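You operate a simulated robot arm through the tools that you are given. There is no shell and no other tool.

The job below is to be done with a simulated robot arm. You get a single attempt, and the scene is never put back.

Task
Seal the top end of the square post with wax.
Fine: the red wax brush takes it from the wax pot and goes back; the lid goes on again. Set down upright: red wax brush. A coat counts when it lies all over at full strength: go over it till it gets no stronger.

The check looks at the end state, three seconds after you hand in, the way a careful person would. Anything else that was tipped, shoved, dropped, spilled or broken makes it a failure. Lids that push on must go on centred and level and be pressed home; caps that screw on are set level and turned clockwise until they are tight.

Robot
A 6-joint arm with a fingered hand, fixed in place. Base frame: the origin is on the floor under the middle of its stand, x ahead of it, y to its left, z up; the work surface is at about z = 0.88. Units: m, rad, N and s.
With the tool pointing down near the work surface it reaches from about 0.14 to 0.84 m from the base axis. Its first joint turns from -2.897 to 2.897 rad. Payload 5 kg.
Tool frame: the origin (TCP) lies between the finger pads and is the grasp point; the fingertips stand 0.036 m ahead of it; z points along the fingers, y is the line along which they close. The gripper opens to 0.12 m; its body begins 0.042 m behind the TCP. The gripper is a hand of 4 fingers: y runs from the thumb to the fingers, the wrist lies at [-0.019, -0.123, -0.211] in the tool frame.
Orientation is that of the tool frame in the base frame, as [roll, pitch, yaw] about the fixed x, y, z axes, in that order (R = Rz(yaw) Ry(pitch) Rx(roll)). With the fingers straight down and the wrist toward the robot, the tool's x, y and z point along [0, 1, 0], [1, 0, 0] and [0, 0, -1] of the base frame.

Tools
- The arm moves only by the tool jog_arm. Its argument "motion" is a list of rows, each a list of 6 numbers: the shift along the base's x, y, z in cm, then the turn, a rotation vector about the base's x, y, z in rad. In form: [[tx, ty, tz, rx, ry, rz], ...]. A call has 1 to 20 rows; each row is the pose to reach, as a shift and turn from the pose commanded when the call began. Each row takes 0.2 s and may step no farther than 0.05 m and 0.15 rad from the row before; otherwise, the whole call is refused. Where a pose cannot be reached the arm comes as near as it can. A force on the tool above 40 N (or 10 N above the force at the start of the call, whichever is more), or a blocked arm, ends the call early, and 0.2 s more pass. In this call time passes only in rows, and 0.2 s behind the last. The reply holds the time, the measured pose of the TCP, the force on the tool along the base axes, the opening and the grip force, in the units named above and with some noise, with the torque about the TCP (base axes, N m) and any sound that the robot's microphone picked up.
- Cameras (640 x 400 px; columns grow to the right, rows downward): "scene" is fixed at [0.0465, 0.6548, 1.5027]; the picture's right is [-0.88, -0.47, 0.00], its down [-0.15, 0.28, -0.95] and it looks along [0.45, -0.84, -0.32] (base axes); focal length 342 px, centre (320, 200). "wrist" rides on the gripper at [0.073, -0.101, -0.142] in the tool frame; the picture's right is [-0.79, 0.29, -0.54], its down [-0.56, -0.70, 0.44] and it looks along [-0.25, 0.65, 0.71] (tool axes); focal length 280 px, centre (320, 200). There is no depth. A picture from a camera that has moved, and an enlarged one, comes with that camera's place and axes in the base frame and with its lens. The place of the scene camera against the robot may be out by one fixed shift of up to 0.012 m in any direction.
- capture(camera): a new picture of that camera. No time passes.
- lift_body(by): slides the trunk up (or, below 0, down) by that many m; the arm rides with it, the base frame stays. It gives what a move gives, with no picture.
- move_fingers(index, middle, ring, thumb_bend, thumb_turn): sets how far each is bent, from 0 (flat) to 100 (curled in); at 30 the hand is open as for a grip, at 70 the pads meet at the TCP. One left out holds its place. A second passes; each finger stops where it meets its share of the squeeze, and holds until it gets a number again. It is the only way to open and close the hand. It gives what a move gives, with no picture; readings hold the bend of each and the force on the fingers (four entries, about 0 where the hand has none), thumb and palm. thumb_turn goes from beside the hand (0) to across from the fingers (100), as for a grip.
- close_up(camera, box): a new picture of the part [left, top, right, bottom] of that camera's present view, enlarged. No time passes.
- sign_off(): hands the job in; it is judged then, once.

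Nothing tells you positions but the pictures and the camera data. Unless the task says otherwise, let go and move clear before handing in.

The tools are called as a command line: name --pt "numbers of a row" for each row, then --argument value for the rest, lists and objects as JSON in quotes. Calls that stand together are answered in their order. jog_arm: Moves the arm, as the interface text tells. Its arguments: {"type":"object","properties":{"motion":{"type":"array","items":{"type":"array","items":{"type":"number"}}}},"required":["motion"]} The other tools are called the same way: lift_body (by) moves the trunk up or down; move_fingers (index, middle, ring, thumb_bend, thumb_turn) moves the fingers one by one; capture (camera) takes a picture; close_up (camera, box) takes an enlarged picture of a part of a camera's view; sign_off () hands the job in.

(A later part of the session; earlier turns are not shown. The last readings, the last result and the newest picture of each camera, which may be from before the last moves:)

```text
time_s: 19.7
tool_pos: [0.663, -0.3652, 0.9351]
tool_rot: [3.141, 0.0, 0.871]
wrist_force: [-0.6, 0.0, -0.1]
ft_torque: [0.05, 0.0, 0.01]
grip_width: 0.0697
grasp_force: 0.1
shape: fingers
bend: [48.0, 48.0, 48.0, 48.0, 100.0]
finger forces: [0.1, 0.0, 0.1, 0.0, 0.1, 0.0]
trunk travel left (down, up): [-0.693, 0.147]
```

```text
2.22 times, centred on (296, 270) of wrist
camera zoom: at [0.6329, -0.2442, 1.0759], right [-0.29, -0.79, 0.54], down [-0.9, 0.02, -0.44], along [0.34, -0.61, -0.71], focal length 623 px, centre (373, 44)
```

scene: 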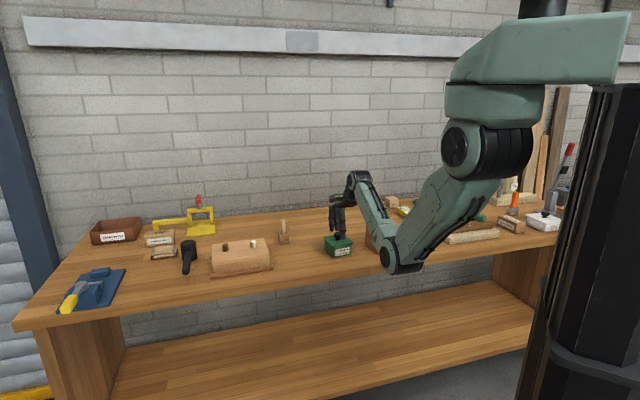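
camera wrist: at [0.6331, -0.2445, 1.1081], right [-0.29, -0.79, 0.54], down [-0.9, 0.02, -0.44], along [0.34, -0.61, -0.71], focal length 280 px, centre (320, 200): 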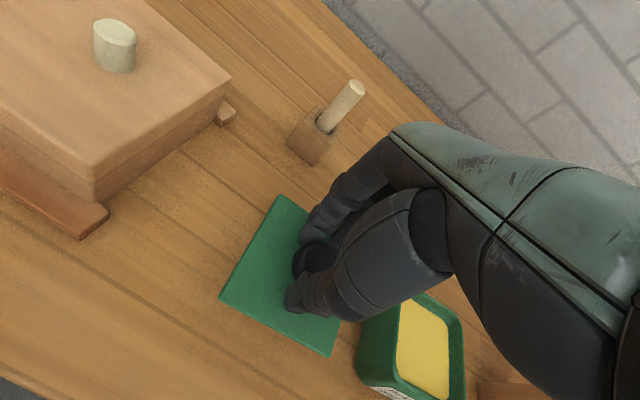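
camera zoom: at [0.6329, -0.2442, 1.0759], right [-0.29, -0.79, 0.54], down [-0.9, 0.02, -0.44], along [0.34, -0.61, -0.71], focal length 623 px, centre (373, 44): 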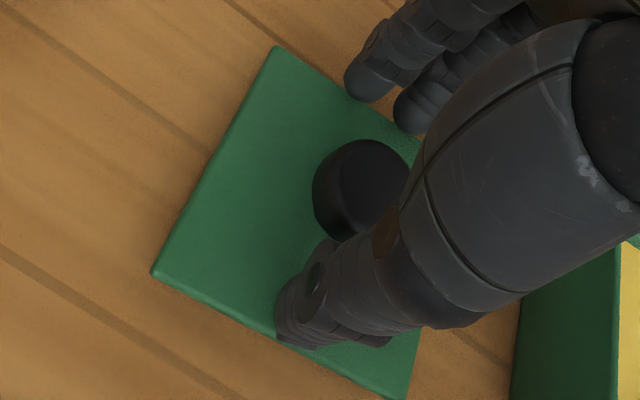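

The lid lies flat on the bench. Next I'll rise and move over toward the red brush, staying well above everything, and look from there.

jog_arm --pt "0 0 3 0 0 0" --pt "0 0 7 0 0 0" --pt "0 0 11.5 0 0 0" --pt "0 0 16 0 0 0" --pt "0 0 20 0 0 0" --pt "-2 -1.8 22 0 0 0" --pt "-5 -4.6 22 0 0 0" --pt "-8 -7.4 22 0 0 0" --pt "-11 -10.2 22 0 0 0" --pt "-14 -13 22 0 0 0" --pt "-17 -15.8 22 0 0 0" --pt "-20 -18.6 22 0 0 0" --pt "-23 -21.4 22 0 0 0" --pt "-26 -24.2 22 0 0 0" --pt "-29 -27 22 0 0 0" --pt "-32 -29.5 22 0 0 0" --pt "-34.5 -31.5 22 0 0 0"

capture --camera "scene"

capture --camera "wrist"

```text
time_s: 23.3
tool_pos: [0.3172, -0.6823, 1.1558]
tool_rot: [3.14, -0.001, 0.872]
wrist_force: [0.4, 0.0, -0.8]
ft_torque: [0.0, -0.01, 0.0]
grip_width: 0.0695
grasp_force: 0.1
shape: fingers
bend: [48.0, 48.0, 48.0, 48.0, 100.0]
finger forces: [0.0, 0.0, 0.0, 0.1, 0.1, 0.0]
trunk travel left (down, up): [-0.693, 0.147]
```

```text
taken
```

scene: 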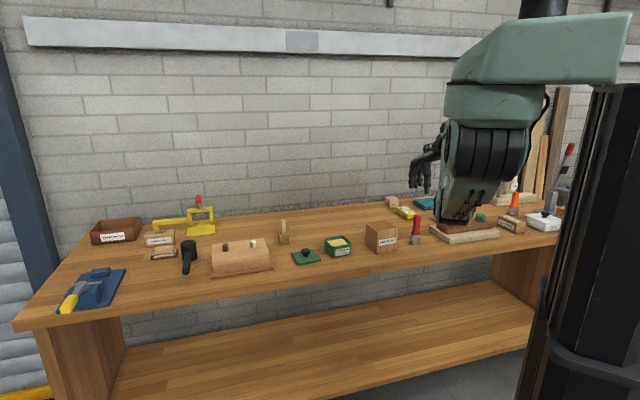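

```text
taken
camera wrist: at [0.2878, -0.5609, 1.2974], right [-0.29, -0.79, 0.54], down [-0.9, 0.02, -0.44], along [0.34, -0.61, -0.71], focal length 280 px, centre (320, 200)
```

wrist: 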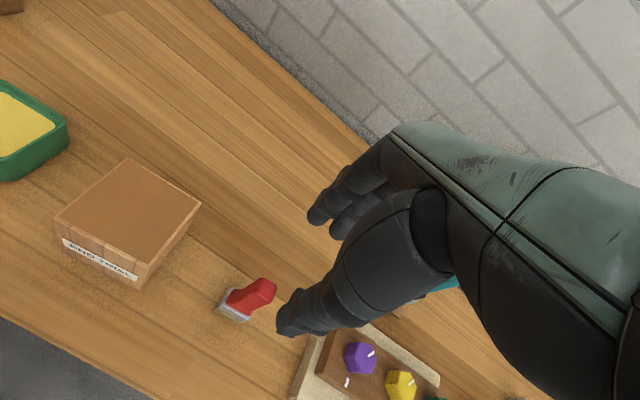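

The brush is in clear view from above. I'll zoom the wrist camera on it and on the block.

close_up --camera "wrist" --box '[205, 265, 301, 325]'

close_up --camera "wrist" --box '[40, 150, 232, 290]'

close_up --camera "scene" --box '[380, 140, 476, 250]'

```text
6.67 times, centred on (253, 295) of wrist
camera zoom: at [0.2878, -0.5609, 1.2974], right [-0.29, -0.79, 0.54], down [-0.9, 0.02, -0.44], along [0.34, -0.61, -0.71], focal length 1869 px, centre (767, -433)
```

zoom: 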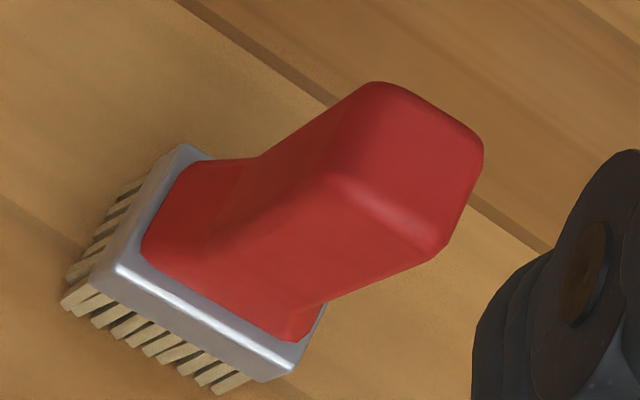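

```text
2.86 times, centred on (136, 220) of wrist
camera zoom: at [0.2878, -0.5609, 1.2974], right [-0.29, -0.79, 0.54], down [-0.9, 0.02, -0.44], along [0.34, -0.61, -0.71], focal length 801 px, centre (846, 143)
```

zoom: 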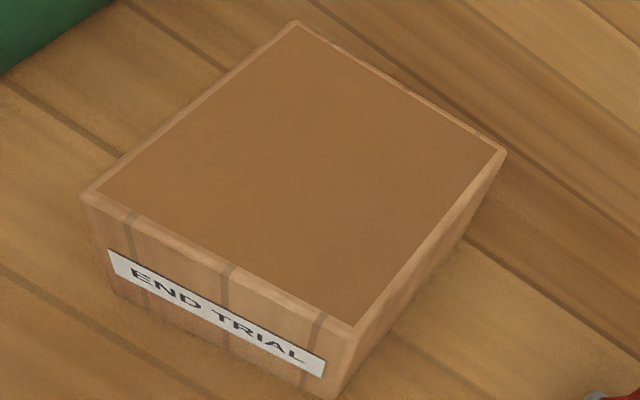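

```text
3.64 times, centred on (428, 195) of scene
camera zoom: at [0.0465, 0.6548, 1.5027], right [-0.88, -0.47, 0.0], down [-0.15, 0.28, -0.95], along [0.45, -0.84, -0.32], focal length 1242 px, centre (-73, 218)
```

zoom: 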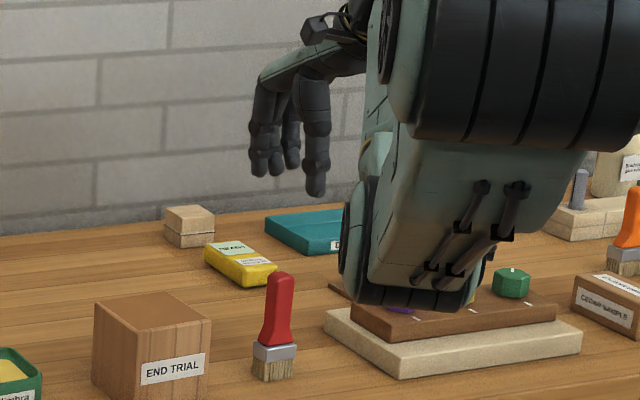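

The brush stands at about (0.3205,-0.700), aligned with the tool. I'll centre over it, descend partway with the fingertips still above the handle top, and check.

jog_arm --pt "0.3 -0.8 -1 0 0 0" --pt "0.5 -1.5 -3 0 0 0" --pt "0.5 -1.5 -6 0 0 0"

close_up --camera "wrist" --box '[200, 180, 392, 360]'

close_up --camera "scene" --box '[376, 170, 472, 250]'

```text
time_s: 24.1
tool_pos: [0.3256, -0.6969, 1.0961]
tool_rot: [3.141, 0.0, 0.871]
wrist_force: [-0.4, 0.4, 0.2]
ft_torque: [0.01, -0.01, 0.02]
grip_width: 0.0697
grasp_force: 0.0
shape: fingers
bend: [48.0, 48.0, 48.0, 48.0, 100.0]
finger forces: [0.0, 0.0, 0.0, 0.0, 0.0, 0.0]
trunk travel left (down, up): [-0.693, 0.147]
```

```text
2.22 times, centred on (296, 270) of wrist
camera zoom: at [0.2957, -0.5759, 1.2365], right [-0.29, -0.79, 0.54], down [-0.9, 0.02, -0.44], along [0.34, -0.61, -0.71], focal length 623 px, centre (373, 44)
```

zoom: 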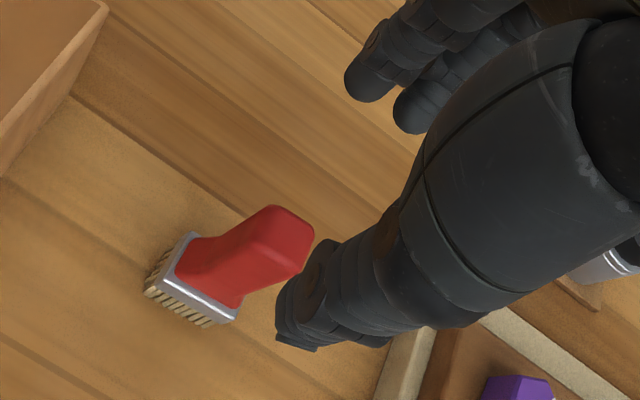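

```text
5.00 times, centred on (424, 210) of scene
camera zoom: at [0.0465, 0.6548, 1.5027], right [-0.88, -0.47, 0.0], down [-0.15, 0.28, -0.95], along [0.45, -0.84, -0.32], focal length 1708 px, centre (-200, 150)
```

zoom: 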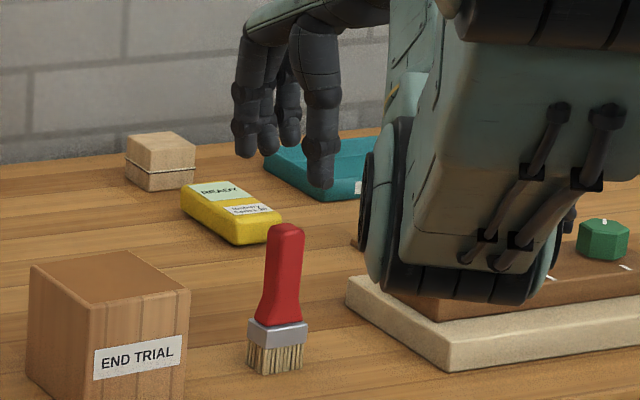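

The brush sits nicely between thumb and index/middle. I'll descend with the fingers around the handle.

jog_arm --pt "-0.1 -0.05 -2 0 0 0" --pt "-0.1 -0.05 -4 0 0 0" --pt "-0.1 -0.05 -6 0 0 0"

close_up --camera "wrist" --box '[200, 180, 392, 360]'

close_up --camera "scene" --box '[376, 170, 472, 250]'

```text
time_s: 24.9
tool_pos: [0.3227, -0.6976, 1.0337]
tool_rot: [3.14, -0.002, 0.871]
wrist_force: [0.2, 0.2, -0.6]
ft_torque: [0.0, 0.01, -0.02]
grip_width: 0.0699
grasp_force: 0.1
shape: fingers
bend: [48.0, 48.0, 48.0, 48.0, 100.0]
finger forces: [0.0, 0.0, 0.1, 0.0, 0.0, 0.0]
trunk travel left (down, up): [-0.693, 0.147]
```

```text
2.22 times, centred on (296, 270) of wrist
camera zoom: at [0.2926, -0.5762, 1.1754], right [-0.29, -0.79, 0.54], down [-0.9, 0.02, -0.44], along [0.34, -0.61, -0.71], focal length 623 px, centre (373, 44)
```

zoom: 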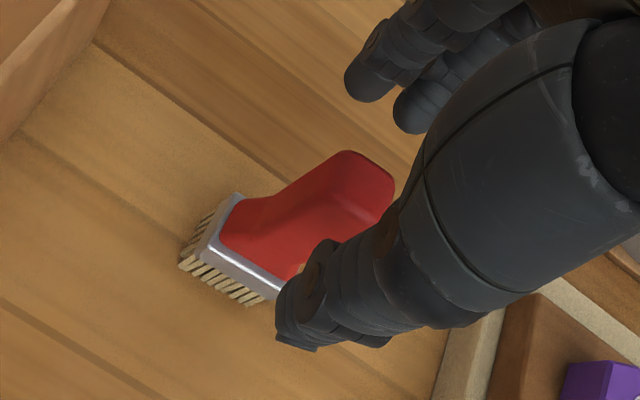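

```text
5.00 times, centred on (424, 210) of scene
camera zoom: at [0.0465, 0.6548, 1.5027], right [-0.88, -0.47, 0.0], down [-0.15, 0.28, -0.95], along [0.45, -0.84, -0.32], focal length 1708 px, centre (-200, 150)
```

zoom: 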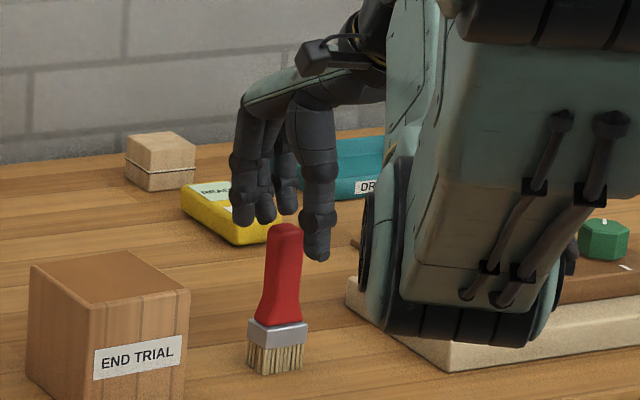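

The alignment looks right from both views. I'll descend the remaining 5 cm to gripping height.

jog_arm --pt "0 0 -1.5 0 0 0" --pt "0 0 -3 0 0 0" --pt "0 0 -4.2 0 0 0" --pt "0 0 -5.2 0 0 0"

close_up --camera "wrist" --box '[200, 180, 392, 360]'

close_up --camera "scene" --box '[376, 190, 456, 250]'

```text
time_s: 25.9
tool_pos: [0.3213, -0.6969, 0.9832]
tool_rot: [3.139, 0.0, 0.871]
wrist_force: [0.6, 0.1, -0.1]
ft_torque: [0.01, 0.02, -0.02]
grip_width: 0.0698
grasp_force: 0.1
shape: fingers
bend: [48.0, 48.0, 48.0, 48.0, 100.0]
finger forces: [0.0, 0.0, 0.1, 0.0, 0.0, 0.0]
trunk travel left (down, up): [-0.693, 0.147]
```

```text
2.22 times, centred on (296, 270) of wrist
camera zoom: at [0.2926, -0.576, 1.1241], right [-0.29, -0.79, 0.54], down [-0.9, 0.02, -0.44], along [0.34, -0.61, -0.71], focal length 623 px, centre (373, 44)
```

zoom: 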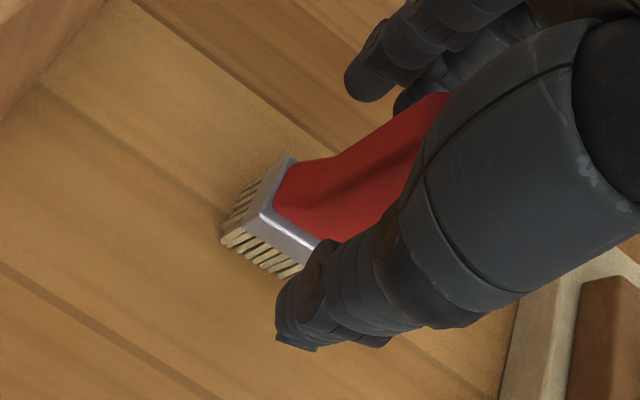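

```text
6.67 times, centred on (416, 220) of scene
camera zoom: at [0.0465, 0.6548, 1.5027], right [-0.88, -0.47, 0.0], down [-0.15, 0.28, -0.95], along [0.45, -0.84, -0.32], focal length 2277 px, centre (-320, 67)
```

zoom: 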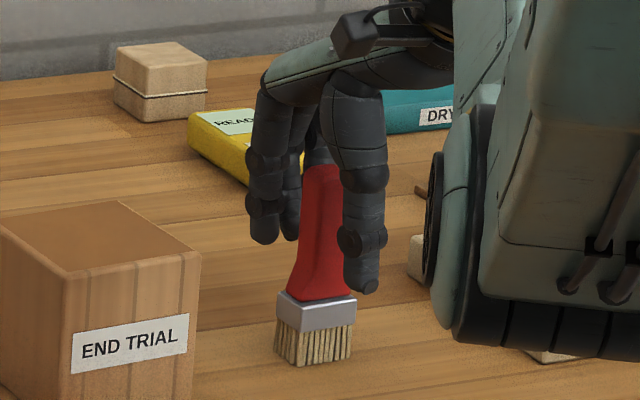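

The handle is between thumb and fingers. I'll close stepwise.

move_fingers --index 60 --middle 60 --thumb_bend 60

close_up --camera "wrist" --box '[200, 180, 392, 360]'

close_up --camera "scene" --box '[376, 190, 456, 250]'

```text
time_s: 26.9
tool_pos: [0.3229, -0.6968, 0.982]
tool_rot: [3.141, 0.001, 0.87]
wrist_force: [-0.1, -0.4, -0.1]
ft_torque: [-0.01, 0.05, 0.01]
grip_width: 0.0346
grasp_force: 0.1
shape: fingers
bend: [60.0, 60.0, 48.0, 60.0, 100.0]
finger forces: [0.1, 0.0, 0.1, 0.0, 0.0, 0.0]
trunk travel left (down, up): [-0.693, 0.147]
```

```text
2.22 times, centred on (296, 270) of wrist
camera zoom: at [0.2925, -0.5759, 1.1242], right [-0.29, -0.79, 0.54], down [-0.9, 0.02, -0.44], along [0.34, -0.61, -0.71], focal length 623 px, centre (373, 44)
```

zoom: 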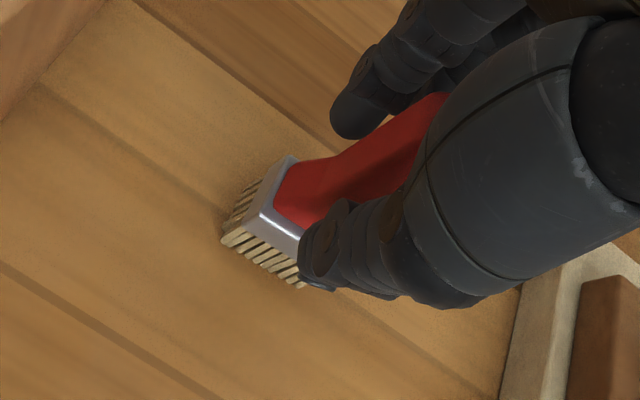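

```text
6.67 times, centred on (416, 220) of scene
camera zoom: at [0.0465, 0.6548, 1.5027], right [-0.88, -0.47, 0.0], down [-0.15, 0.28, -0.95], along [0.45, -0.84, -0.32], focal length 2277 px, centre (-320, 67)
```

zoom: 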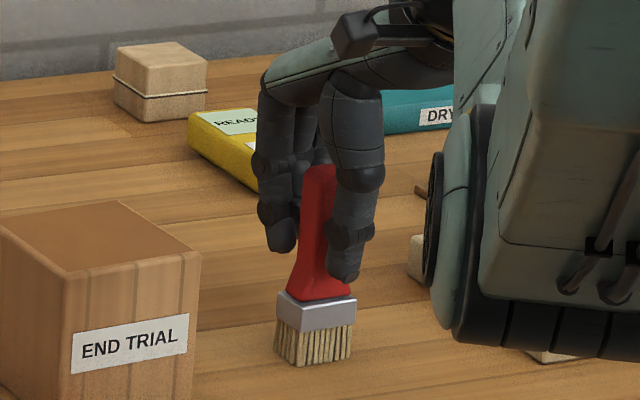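

Good so far. Closing to grip.

move_fingers --index 68 --middle 68 --thumb_bend 66

close_up --camera "scene" --box '[376, 190, 456, 250]'

close_up --camera "wrist" --box '[200, 180, 392, 360]'

```text
time_s: 27.9
tool_pos: [0.3221, -0.6971, 0.9825]
tool_rot: [3.14, 0.001, 0.871]
wrist_force: [0.0, -0.2, -0.1]
ft_torque: [0.0, -0.01, 0.0]
grip_width: 0.0236
grasp_force: 5.1
shape: fingers
bend: [65.0, 66.0, 48.0, 63.0, 100.0]
finger forces: [2.4, 2.4, 0.0, 0.0, 4.7, 0.0]
trunk travel left (down, up): [-0.693, 0.147]
```

```text
6.67 times, centred on (416, 220) of scene
camera zoom: at [0.0465, 0.6548, 1.5027], right [-0.88, -0.47, 0.0], down [-0.15, 0.28, -0.95], along [0.45, -0.84, -0.32], focal length 2277 px, centre (-320, 67)
```

zoom: 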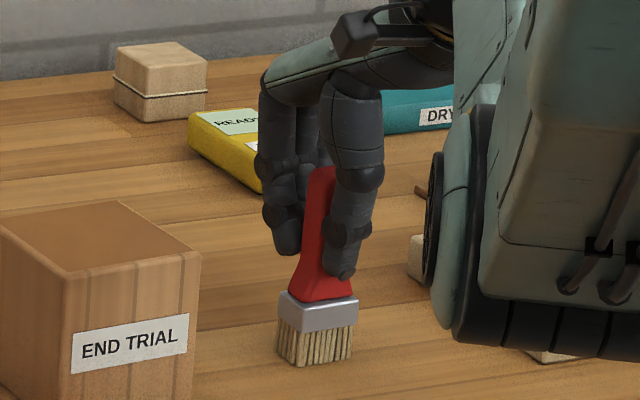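

```text
2.22 times, centred on (296, 270) of wrist
camera zoom: at [0.2926, -0.5758, 1.1243], right [-0.29, -0.79, 0.54], down [-0.9, 0.02, -0.44], along [0.34, -0.61, -0.71], focal length 623 px, centre (373, 44)
```

zoom: 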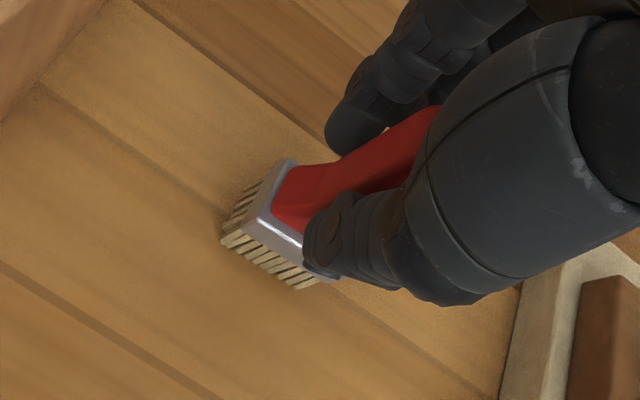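

All three digits touch the handle. I'll firm up the grip.

move_fingers --index 76 --middle 76 --thumb_bend 74

close_up --camera "scene" --box '[376, 190, 456, 250]'

close_up --camera "wrist" --box '[200, 180, 392, 360]'

```text
time_s: 28.9
tool_pos: [0.3214, -0.6958, 0.9828]
tool_rot: [-3.141, -0.001, 0.87]
wrist_force: [-0.4, -0.4, 0.6]
ft_torque: [0.02, 0.01, -0.02]
grip_width: 0.022
grasp_force: 17.1
shape: fingers
bend: [71.0, 67.0, 48.0, 63.0, 100.0]
finger forces: [9.2, 8.2, 0.0, 0.1, 17.6, 0.1]
trunk travel left (down, up): [-0.693, 0.147]
```

```text
6.67 times, centred on (416, 220) of scene
camera zoom: at [0.0465, 0.6548, 1.5027], right [-0.88, -0.47, 0.0], down [-0.15, 0.28, -0.95], along [0.45, -0.84, -0.32], focal length 2277 px, centre (-320, 67)
```

zoom: 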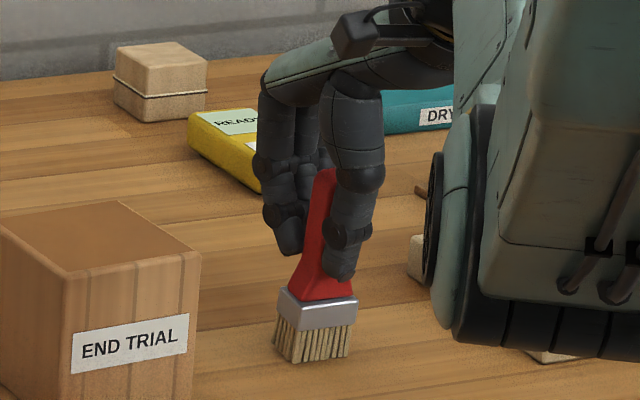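

```text
2.22 times, centred on (296, 270) of wrist
camera zoom: at [0.2926, -0.5759, 1.1241], right [-0.29, -0.79, 0.54], down [-0.9, 0.02, -0.44], along [0.34, -0.61, -0.71], focal length 623 px, centre (373, 44)
```

zoom: 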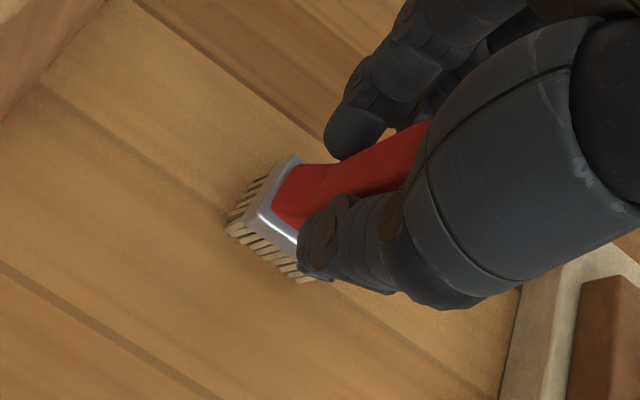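

The grip is firm (17 N), though the brush leaned a few degrees toward the thumb. I'll lift it straight up and look at its attitude.

jog_arm --pt "0 0 1 0 0 0" --pt "0 0 3 0 0 0" --pt "0 0 6 0 0 0" --pt "0 0 9 0 0 0" --pt "0 0 12 0 0 0" --pt "0 0 14 0 0 0"

close_up --camera "scene" --box '[370, 160, 466, 220]'

close_up --camera "wrist" --box '[200, 180, 392, 360]'

capture --camera "scene"

```text
time_s: 30.3
tool_pos: [0.3211, -0.6965, 1.1223]
tool_rot: [-3.141, 0.0, 0.871]
wrist_force: [-0.2, -0.4, -1.7]
ft_torque: [0.0, 0.0, -0.01]
grip_width: 0.0221
grasp_force: 17.4
shape: fingers
bend: [71.0, 67.0, 48.0, 63.0, 100.0]
finger forces: [9.1, 8.1, 0.0, 0.0, 17.5, 0.1]
trunk travel left (down, up): [-0.693, 0.147]
```

```text
6.67 times, centred on (418, 190) of scene
camera zoom: at [0.0465, 0.6548, 1.5027], right [-0.88, -0.47, 0.0], down [-0.15, 0.28, -0.95], along [0.45, -0.84, -0.32], focal length 2277 px, centre (-333, 267)
```

zoom: 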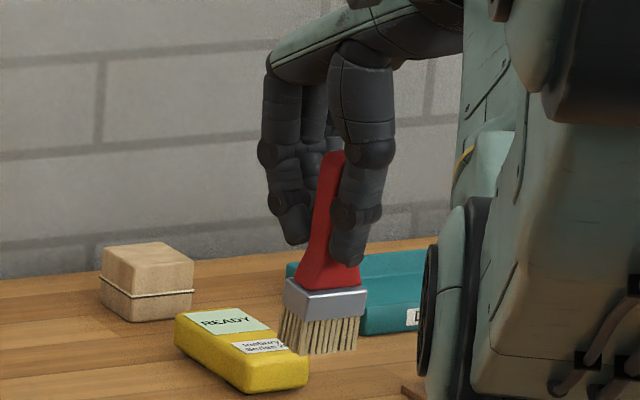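

```text
2.22 times, centred on (296, 270) of wrist
camera zoom: at [0.2923, -0.5751, 1.2637], right [-0.29, -0.79, 0.54], down [-0.9, 0.02, -0.44], along [0.34, -0.61, -0.71], focal length 623 px, centre (373, 44)
```

zoom: 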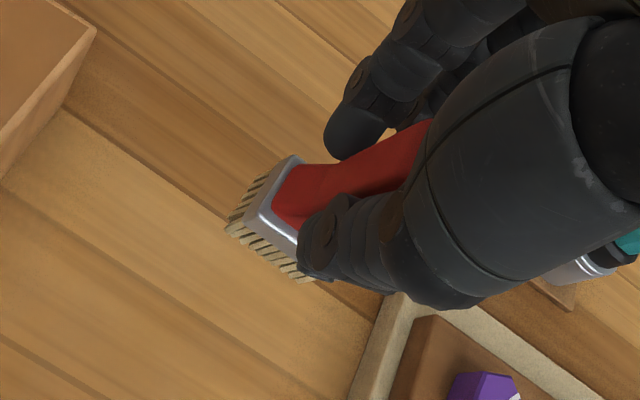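

```text
taken
```

scene: 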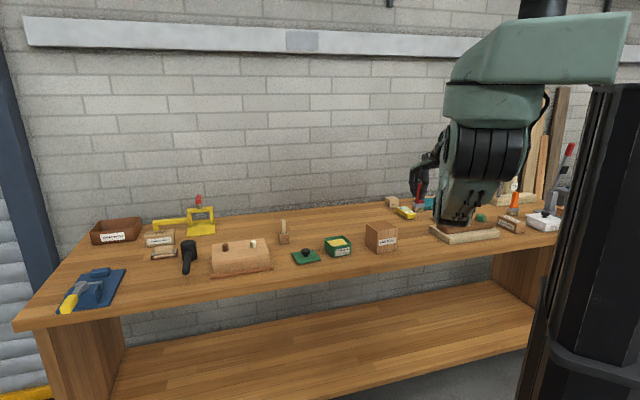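

The brush is held securely. I'll zoom in to measure its tilt.

close_up --camera "scene" --box '[402, 178, 434, 216]'

close_up --camera "wrist" --box '[248, 220, 344, 280]'

```text
10.53 times, centred on (418, 197) of scene
camera zoom: at [0.0465, 0.6548, 1.5027], right [-0.88, -0.47, 0.0], down [-0.15, 0.28, -0.95], along [0.45, -0.84, -0.32], focal length 3596 px, centre (-712, 232)
```

zoom: 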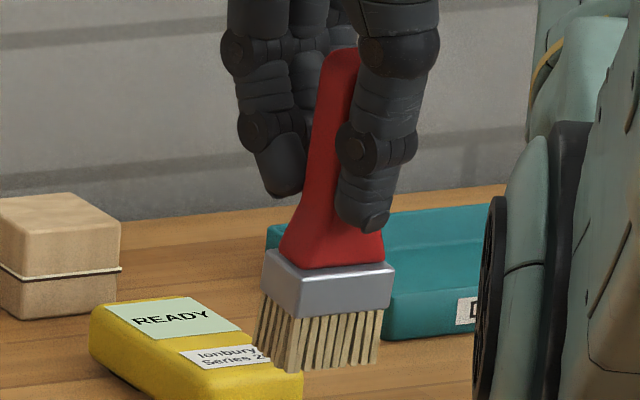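

```text
6.67 times, centred on (296, 250) of wrist
camera zoom: at [0.2923, -0.5751, 1.2637], right [-0.29, -0.79, 0.54], down [-0.9, 0.02, -0.44], along [0.34, -0.61, -0.71], focal length 1869 px, centre (480, -133)
```

zoom: 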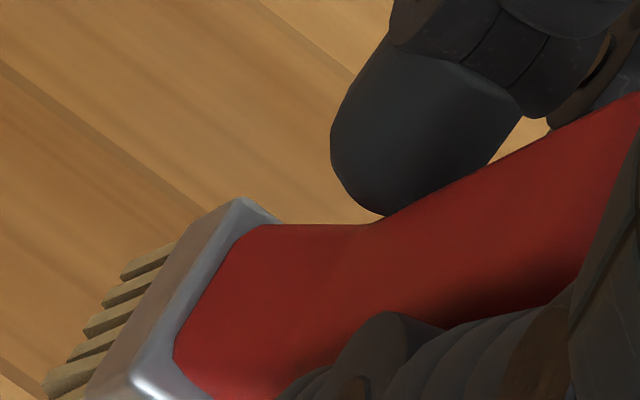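

The brush leans about 4° toward the thumb. I'll correct that by tilting the tool, and carry it high over to the wax pot.

jog_arm --pt "0 0 2 0.022 0.027 0" --pt "0 0 4 0.045 0.0536 0" --pt "2.5 2.2 4 0.045 0.0536 0" --pt "5.5 4.8 4 0.045 0.0536 0" --pt "8.5 7.4 4 0.045 0.0536 0" --pt "11.5 10 4 0.045 0.0536 0" --pt "14.5 12.6 4 0.045 0.0536 0" --pt "17.5 15.2 4 0.045 0.0536 0" --pt "20.5 17.8 4 0.045 0.0536 0" --pt "23.5 20.4 4 0.045 0.0536 0" --pt "25.7 22.4 4 0.045 0.0536 0"

capture --camera "wrist"

capture --camera "scene"

close_up --camera "scene" --box '[300, 150, 380, 250]'

```text
time_s: 32.7
tool_pos: [0.5778, -0.4729, 1.1624]
tool_rot: [-3.072, 0.001, 0.871]
wrist_force: [-0.1, 0.4, -0.1]
ft_torque: [-0.04, 0.0, -0.02]
grip_width: 0.022
grasp_force: 17.6
shape: fingers
bend: [71.0, 67.0, 48.0, 64.0, 100.0]
finger forces: [9.1, 8.0, 0.0, 0.0, 17.3, 0.0]
trunk travel left (down, up): [-0.693, 0.147]
```

```text
taken
camera wrist: at [0.5564, -0.3577, 1.3098], right [-0.26, -0.81, 0.52], down [-0.92, 0.04, -0.39], along [0.3, -0.58, -0.76], focal length 280 px, centre (320, 200)
```

wrist: 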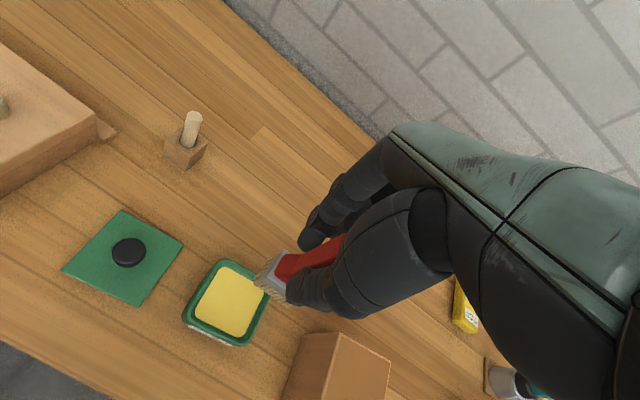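

```text
taken
```

scene: 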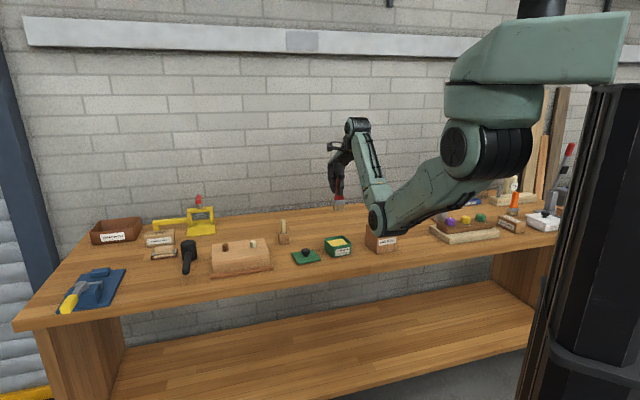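

```text
4.00 times, centred on (340, 200) of scene
camera zoom: at [0.0465, 0.6548, 1.5027], right [-0.88, -0.47, 0.0], down [-0.15, 0.28, -0.95], along [0.45, -0.84, -0.32], focal length 1366 px, centre (240, 200)
```

zoom: 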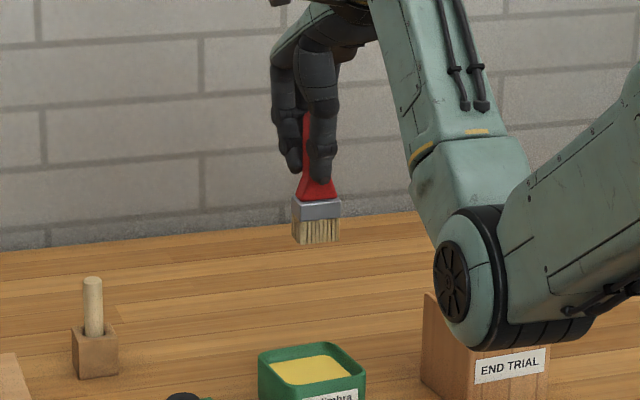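

The brush looks vertical over the pot. I'll zoom for precise alignment of the pot opening and bristles.

close_up --camera "wrist" --box '[170, 240, 330, 355]'

close_up --camera "scene" --box '[310, 170, 374, 260]'

```text
3.48 times, centred on (250, 298) of wrist
camera zoom: at [0.5564, -0.3577, 1.3098], right [-0.26, -0.81, 0.52], down [-0.92, 0.04, -0.39], along [0.3, -0.58, -0.76], focal length 975 px, centre (564, -139)
```

zoom: 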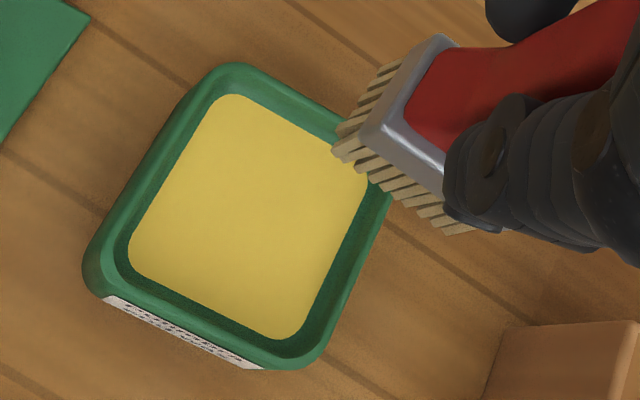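

```text
4.44 times, centred on (342, 215) of scene
camera zoom: at [0.0465, 0.6548, 1.5027], right [-0.88, -0.47, 0.0], down [-0.15, 0.28, -0.95], along [0.45, -0.84, -0.32], focal length 1518 px, centre (222, 133)
```

zoom: 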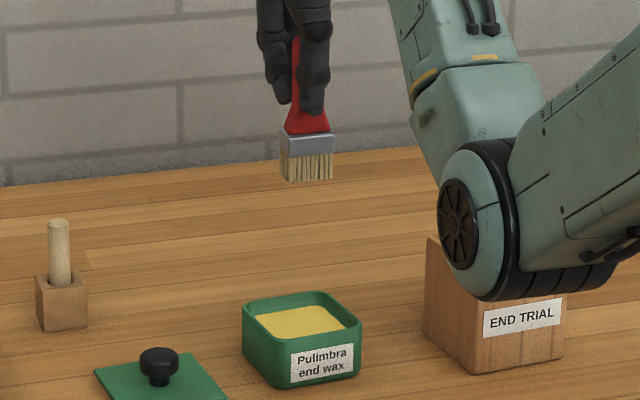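

Bristle centre and pot centre agree within about 3 mm. I'll lower the brush to just above the rim, then into the wax.

jog_arm --pt "0 0.1 -3 0 0 0" --pt "0 0.2 -6 0 0 0" --pt "0 0.2 -9 0 0 0" --pt "0 0.2 -11.5 0 0 0" --pt "0 0.2 -13 0 0 0"

close_up --camera "scene" --box '[290, 190, 386, 265]'

close_up --camera "wrist" --box '[200, 180, 392, 360]'

```text
time_s: 33.9
tool_pos: [0.5794, -0.471, 1.0326]
tool_rot: [-3.072, -0.001, 0.87]
wrist_force: [-0.6, 0.3, -1.8]
ft_torque: [0.0, 0.01, 0.0]
grip_width: 0.0219
grasp_force: 17.0
shape: fingers
bend: [71.0, 67.0, 48.0, 64.0, 100.0]
finger forces: [9.3, 7.9, 0.0, 0.0, 17.2, 0.1]
trunk travel left (down, up): [-0.693, 0.147]
```

```text
5.33 times, centred on (338, 228) of scene
camera zoom: at [0.0465, 0.6548, 1.5027], right [-0.88, -0.47, 0.0], down [-0.15, 0.28, -0.95], along [0.45, -0.84, -0.32], focal length 1822 px, centre (224, 53)
```

zoom: 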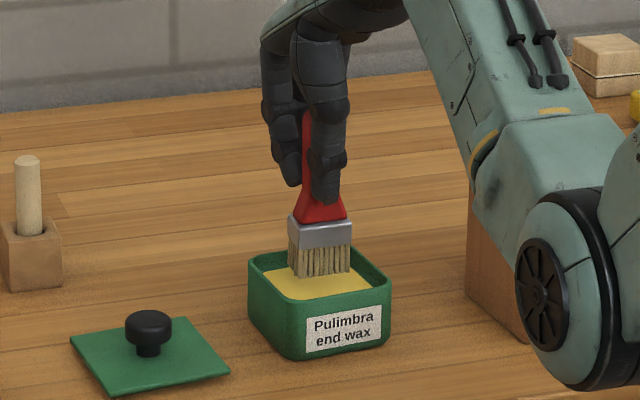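

```text
2.22 times, centred on (296, 270) of wrist
camera zoom: at [0.5575, -0.3558, 1.1804], right [-0.26, -0.81, 0.52], down [-0.92, 0.04, -0.39], along [0.3, -0.58, -0.76], focal length 623 px, centre (373, 44)
```

zoom: 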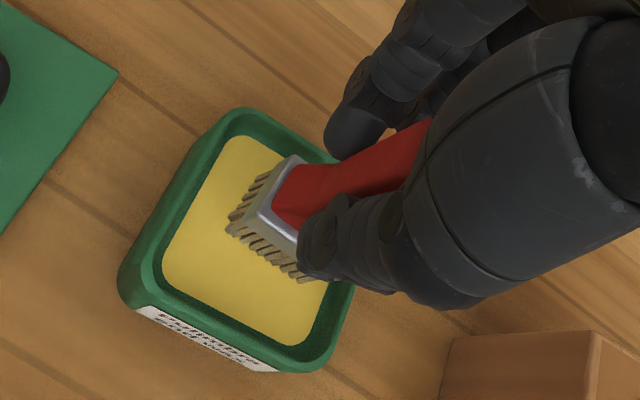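

The bristles are centred above the wax. I'll lower gently into it.

jog_arm --pt "0 0 -0.8 0 0 0" --pt "0 0 -1.6 0 0 0" --pt "0 0 -2.2 0 0 0"

jog_arm --pt "0 0 -0.3 0 0 0" --pt "0 0 -0.6 0 0 0"

close_up --camera "scene" --box '[290, 190, 386, 265]'

close_up --camera "wrist" --box '[200, 180, 392, 360]'

```text
time_s: 34.7
tool_pos: [0.579, -0.4718, 1.0166]
tool_rot: [-3.083, 0.0, 0.871]
wrist_force: [2.0, -1.7, 24.4]
ft_torque: [0.08, 0.05, -0.03]
grip_width: 0.0217
grasp_force: 21.1
shape: fingers
bend: [72.0, 72.0, 48.0, 64.0, 100.0]
finger forces: [13.3, 10.3, 0.0, 0.1, 19.2, 0.1]
trunk travel left (down, up): [-0.693, 0.147]
```

```text
time_s: 35.3
tool_pos: [0.5815, -0.4738, 1.013]
tool_rot: [-3.093, 0.0, 0.869]
wrist_force: [-1.4, 0.2, 19.8]
ft_torque: [0.31, 0.33, 0.03]
grip_width: 0.0218
grasp_force: 19.1
shape: fingers
bend: [72.0, 72.0, 48.0, 64.0, 100.0]
finger forces: [8.6, 9.8, 0.0, 0.0, 19.7, 0.1]
trunk travel left (down, up): [-0.693, 0.147]
stopped in row 2: the force on the tool passed its limit at 41 N (the readings are from after the stop); the commanded pose is now the measured one
```

```text
5.33 times, centred on (338, 228) of scene
camera zoom: at [0.0465, 0.6548, 1.5027], right [-0.88, -0.47, 0.0], down [-0.15, 0.28, -0.95], along [0.45, -0.84, -0.32], focal length 1822 px, centre (224, 53)
```

zoom: 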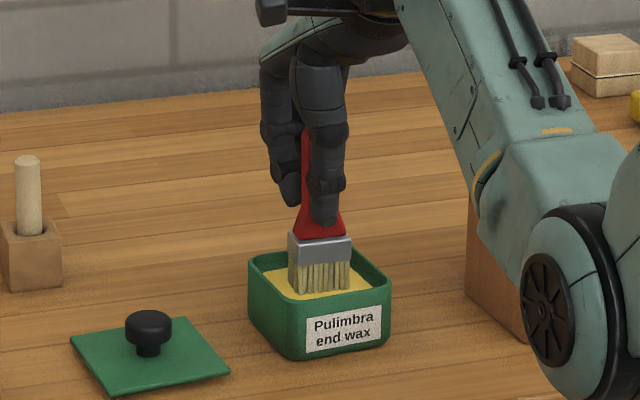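

```text
2.22 times, centred on (296, 270) of wrist
camera zoom: at [0.5582, -0.3575, 1.1599], right [-0.27, -0.81, 0.53], down [-0.91, 0.04, -0.41], along [0.31, -0.59, -0.74], focal length 623 px, centre (373, 44)
```

zoom: 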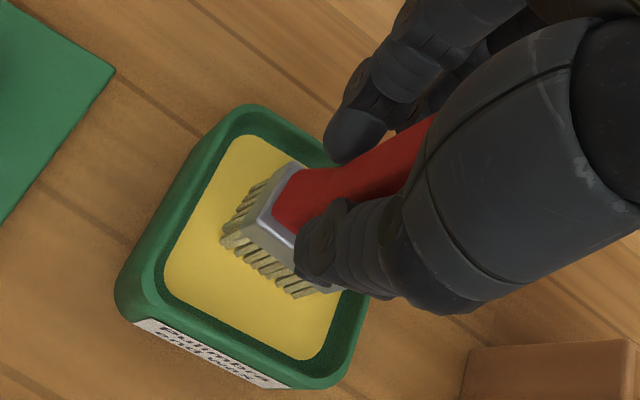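

The wax is a firm surface at about z≈0.915, so the bristles are pressed on it. I'll ease off and see whether the bristles took wax.

jog_arm --pt "0 0 0.5 0 0 0" --pt "0 0 1.5 0 0 0" --pt "0 0 3.5 0 0 0"

close_up --camera "scene" --box '[310, 205, 374, 255]'

close_up --camera "wrist" --box '[200, 180, 392, 360]'

```text
time_s: 36.1
tool_pos: [0.5803, -0.4702, 1.0445]
tool_rot: [-3.084, 0.001, 0.871]
wrist_force: [0.5, -0.4, -1.1]
ft_torque: [-0.01, -0.01, 0.0]
grip_width: 0.0222
grasp_force: 16.2
shape: fingers
bend: [72.0, 72.0, 48.0, 64.0, 100.0]
finger forces: [8.4, 8.4, 0.0, 0.0, 16.7, 0.1]
trunk travel left (down, up): [-0.693, 0.147]
```

```text
8.00 times, centred on (342, 230) of scene
camera zoom: at [0.0465, 0.6548, 1.5027], right [-0.88, -0.47, 0.0], down [-0.15, 0.28, -0.95], along [0.45, -0.84, -0.32], focal length 2733 px, centre (144, -40)
```

zoom: 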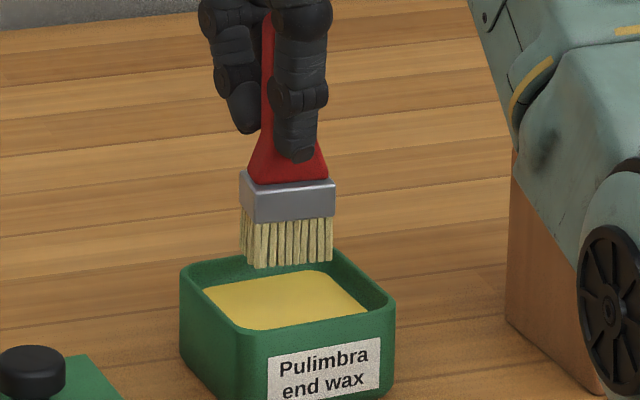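

```text
2.22 times, centred on (296, 270) of wrist
camera zoom: at [0.5572, -0.355, 1.1926], right [-0.26, -0.81, 0.53], down [-0.92, 0.04, -0.4], along [0.3, -0.59, -0.75], focal length 623 px, centre (373, 44)
```

zoom: 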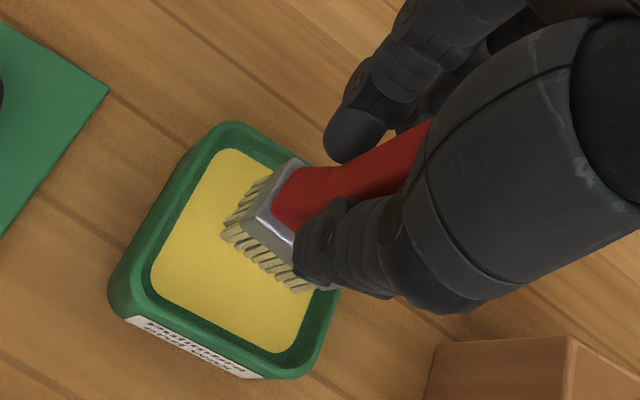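

I'll check the bristle colour more closely.

close_up --camera "scene" --box '[328, 222, 360, 242]'

close_up --camera "wrist" --box '[255, 220, 319, 276]'

```text
16.00 times, centred on (344, 232) of scene
camera zoom: at [0.0465, 0.6548, 1.5027], right [-0.88, -0.47, 0.0], down [-0.15, 0.28, -0.95], along [0.45, -0.84, -0.32], focal length 5465 px, centre (-64, -312)
```

zoom: 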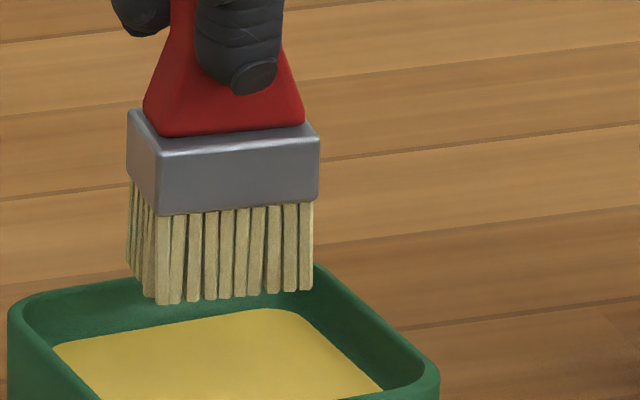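

```text
7.14 times, centred on (287, 248) of wrist
camera zoom: at [0.5572, -0.355, 1.1926], right [-0.26, -0.81, 0.53], down [-0.92, 0.04, -0.4], along [0.3, -0.59, -0.75], focal length 2003 px, centre (556, -143)
```

zoom: 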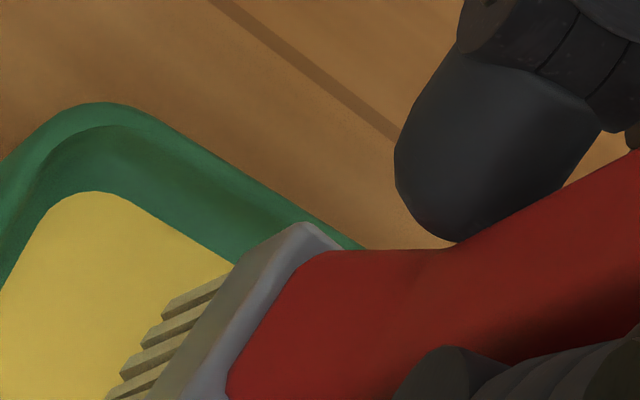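

Next I'll carry the brush over the centre of the post, high, and use the wrist camera to pin down the post's top.

jog_arm --pt "0 0 3 -0.008 0.006 0" --pt "0 0 6.5 -0.0153 0.0129 0" --pt "-1 -0.9 9.5 -0.0153 0.0129 0" --pt "-3.5 -3 9.5 -0.0153 0.0129 0" --pt "-6.5 -5.5 9.5 -0.0153 0.0129 0" --pt "-9.5 -8 9.5 -0.0153 0.0129 0" --pt "-12 -10.2 9.5 -0.0153 0.0129 0" --pt "-13.8 -11.7 9.5 -0.0153 0.0129 0"

close_up --camera "wrist" --box '[130, 200, 370, 380]'

close_up --camera "scene" --box '[340, 160, 436, 260]'

```text
time_s: 37.9
tool_pos: [0.4425, -0.5902, 1.1404]
tool_rot: [-3.085, 0.018, 0.87]
wrist_force: [-0.5, -1.5, -1.0]
ft_torque: [0.0, -0.01, -0.01]
grip_width: 0.022
grasp_force: 16.6
shape: fingers
bend: [72.0, 72.0, 48.0, 64.0, 100.0]
finger forces: [8.3, 8.4, 0.1, 0.1, 16.5, 0.1]
trunk travel left (down, up): [-0.693, 0.147]
```

```text
2.22 times, centred on (250, 290) of wrist
camera zoom: at [0.4211, -0.4723, 1.2854], right [-0.26, -0.8, 0.54], down [-0.92, 0.03, -0.39], along [0.3, -0.6, -0.74], focal length 623 px, centre (476, 0)
```

zoom: 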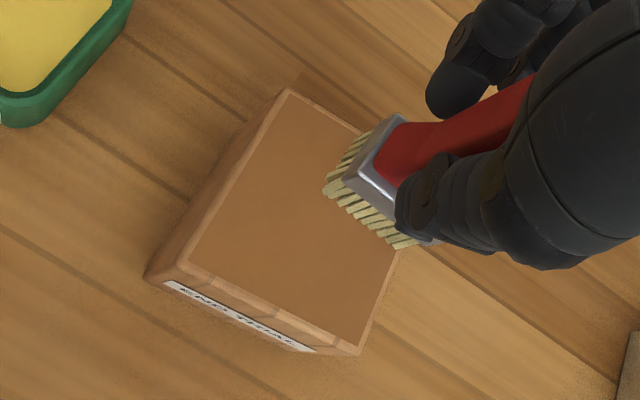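

```text
4.00 times, centred on (388, 210) of scene
camera zoom: at [0.0465, 0.6548, 1.5027], right [-0.88, -0.47, 0.0], down [-0.15, 0.28, -0.95], along [0.45, -0.84, -0.32], focal length 1366 px, centre (48, 160)
```

zoom: 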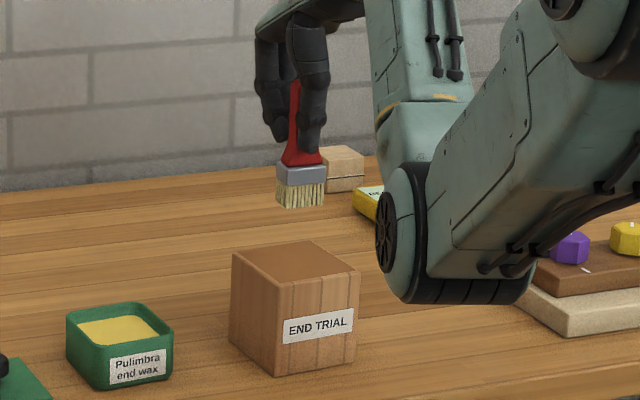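

The bristles now look yellow with wax. The post's top centre is near (0.435,-0.5895). I'll lower the brush to a light contact at its centre.

jog_arm --pt "0 0.2 -2 0 0 0" --pt "0 0.3 -4 0 0 0" --pt "0 0.3 -5.2 0 0 0"

jog_arm --pt "0 0 -0.3 0 0 0"

jog_arm --pt "0 0 -0.3 0 0 0"

close_up --camera "scene" --box '[350, 195, 430, 255]'

```text
time_s: 38.7
tool_pos: [0.4436, -0.5864, 1.0881]
tool_rot: [-3.086, 0.021, 0.869]
wrist_force: [-0.5, 0.0, -1.6]
ft_torque: [0.01, -0.01, -0.03]
grip_width: 0.0219
grasp_force: 16.7
shape: fingers
bend: [72.0, 72.0, 48.0, 64.0, 100.0]
finger forces: [8.4, 8.2, 0.1, 0.0, 16.5, 0.0]
trunk travel left (down, up): [-0.693, 0.147]
```

```text
time_s: 39.1
tool_pos: [0.4435, -0.5869, 1.0851]
tool_rot: [-3.087, 0.02, 0.87]
wrist_force: [0.4, -0.1, -0.2]
ft_torque: [0.0, -0.01, -0.01]
grip_width: 0.022
grasp_force: 16.9
shape: fingers
bend: [72.0, 72.0, 48.0, 64.0, 100.0]
finger forces: [8.4, 8.4, 0.0, 0.1, 16.5, 0.1]
trunk travel left (down, up): [-0.693, 0.147]
```

```text
time_s: 39.5
tool_pos: [0.4428, -0.5865, 1.0816]
tool_rot: [-3.085, 0.021, 0.87]
wrist_force: [0.2, -0.2, -1.4]
ft_torque: [0.0, 0.02, 0.02]
grip_width: 0.0221
grasp_force: 17.0
shape: fingers
bend: [72.0, 72.0, 48.0, 64.0, 100.0]
finger forces: [8.4, 8.3, 0.0, 0.0, 16.6, 0.1]
trunk travel left (down, up): [-0.693, 0.147]
```

```text
6.67 times, centred on (390, 225) of scene
camera zoom: at [0.0465, 0.6548, 1.5027], right [-0.88, -0.47, 0.0], down [-0.15, 0.28, -0.95], along [0.45, -0.84, -0.32], focal length 2277 px, centre (-147, 33)
```

zoom: 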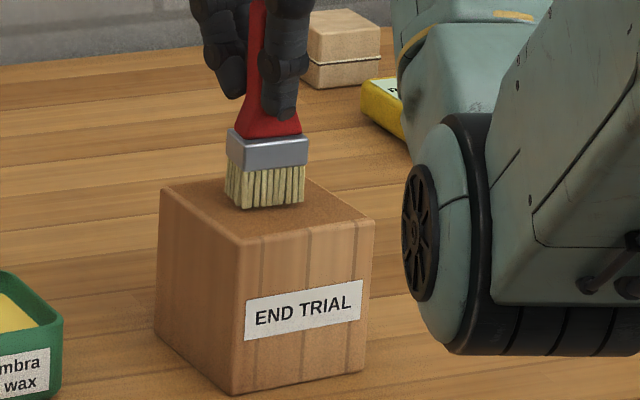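

Nearly touching. I'll continue in 2 mm steps.

jog_arm --pt "0 0 -0.2 0 0 0"

jog_arm --pt "0 0 -0.2 0 0 0"

jog_arm --pt "0 0 -0.2 0 0 0"

close_up --camera "scene" --box '[350, 195, 430, 255]'

```text
time_s: 39.9
tool_pos: [0.4431, -0.5867, 1.0801]
tool_rot: [-3.084, 0.02, 0.869]
wrist_force: [-0.3, -0.6, -1.4]
ft_torque: [-0.03, -0.01, -0.01]
grip_width: 0.0222
grasp_force: 16.7
shape: fingers
bend: [72.0, 72.0, 48.0, 64.0, 100.0]
finger forces: [8.5, 8.3, 0.0, 0.1, 16.5, 0.0]
trunk travel left (down, up): [-0.693, 0.147]
```

```text
time_s: 40.3
tool_pos: [0.4428, -0.5859, 1.0779]
tool_rot: [-3.086, 0.021, 0.87]
wrist_force: [-0.4, 0.5, -1.3]
ft_torque: [0.01, 0.01, 0.0]
grip_width: 0.0224
grasp_force: 16.3
shape: fingers
bend: [72.0, 72.0, 48.0, 64.0, 100.0]
finger forces: [8.5, 8.3, 0.0, 0.1, 16.4, 0.0]
trunk travel left (down, up): [-0.693, 0.147]
```

```text
time_s: 40.7
tool_pos: [0.442, -0.5871, 1.0775]
tool_rot: [-3.088, 0.021, 0.87]
wrist_force: [0.2, -0.7, 1.7]
ft_torque: [0.02, 0.02, -0.02]
grip_width: 0.0219
grasp_force: 16.8
shape: fingers
bend: [72.0, 72.0, 48.0, 64.0, 100.0]
finger forces: [8.7, 8.5, 0.0, 0.0, 16.6, 0.0]
trunk travel left (down, up): [-0.693, 0.147]
```

```text
6.67 times, centred on (390, 225) of scene
camera zoom: at [0.0465, 0.6548, 1.5027], right [-0.88, -0.47, 0.0], down [-0.15, 0.28, -0.95], along [0.45, -0.84, -0.32], focal length 2277 px, centre (-147, 33)
```

zoom: 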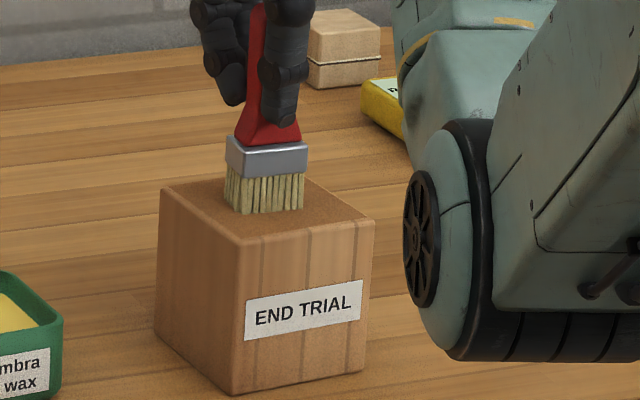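

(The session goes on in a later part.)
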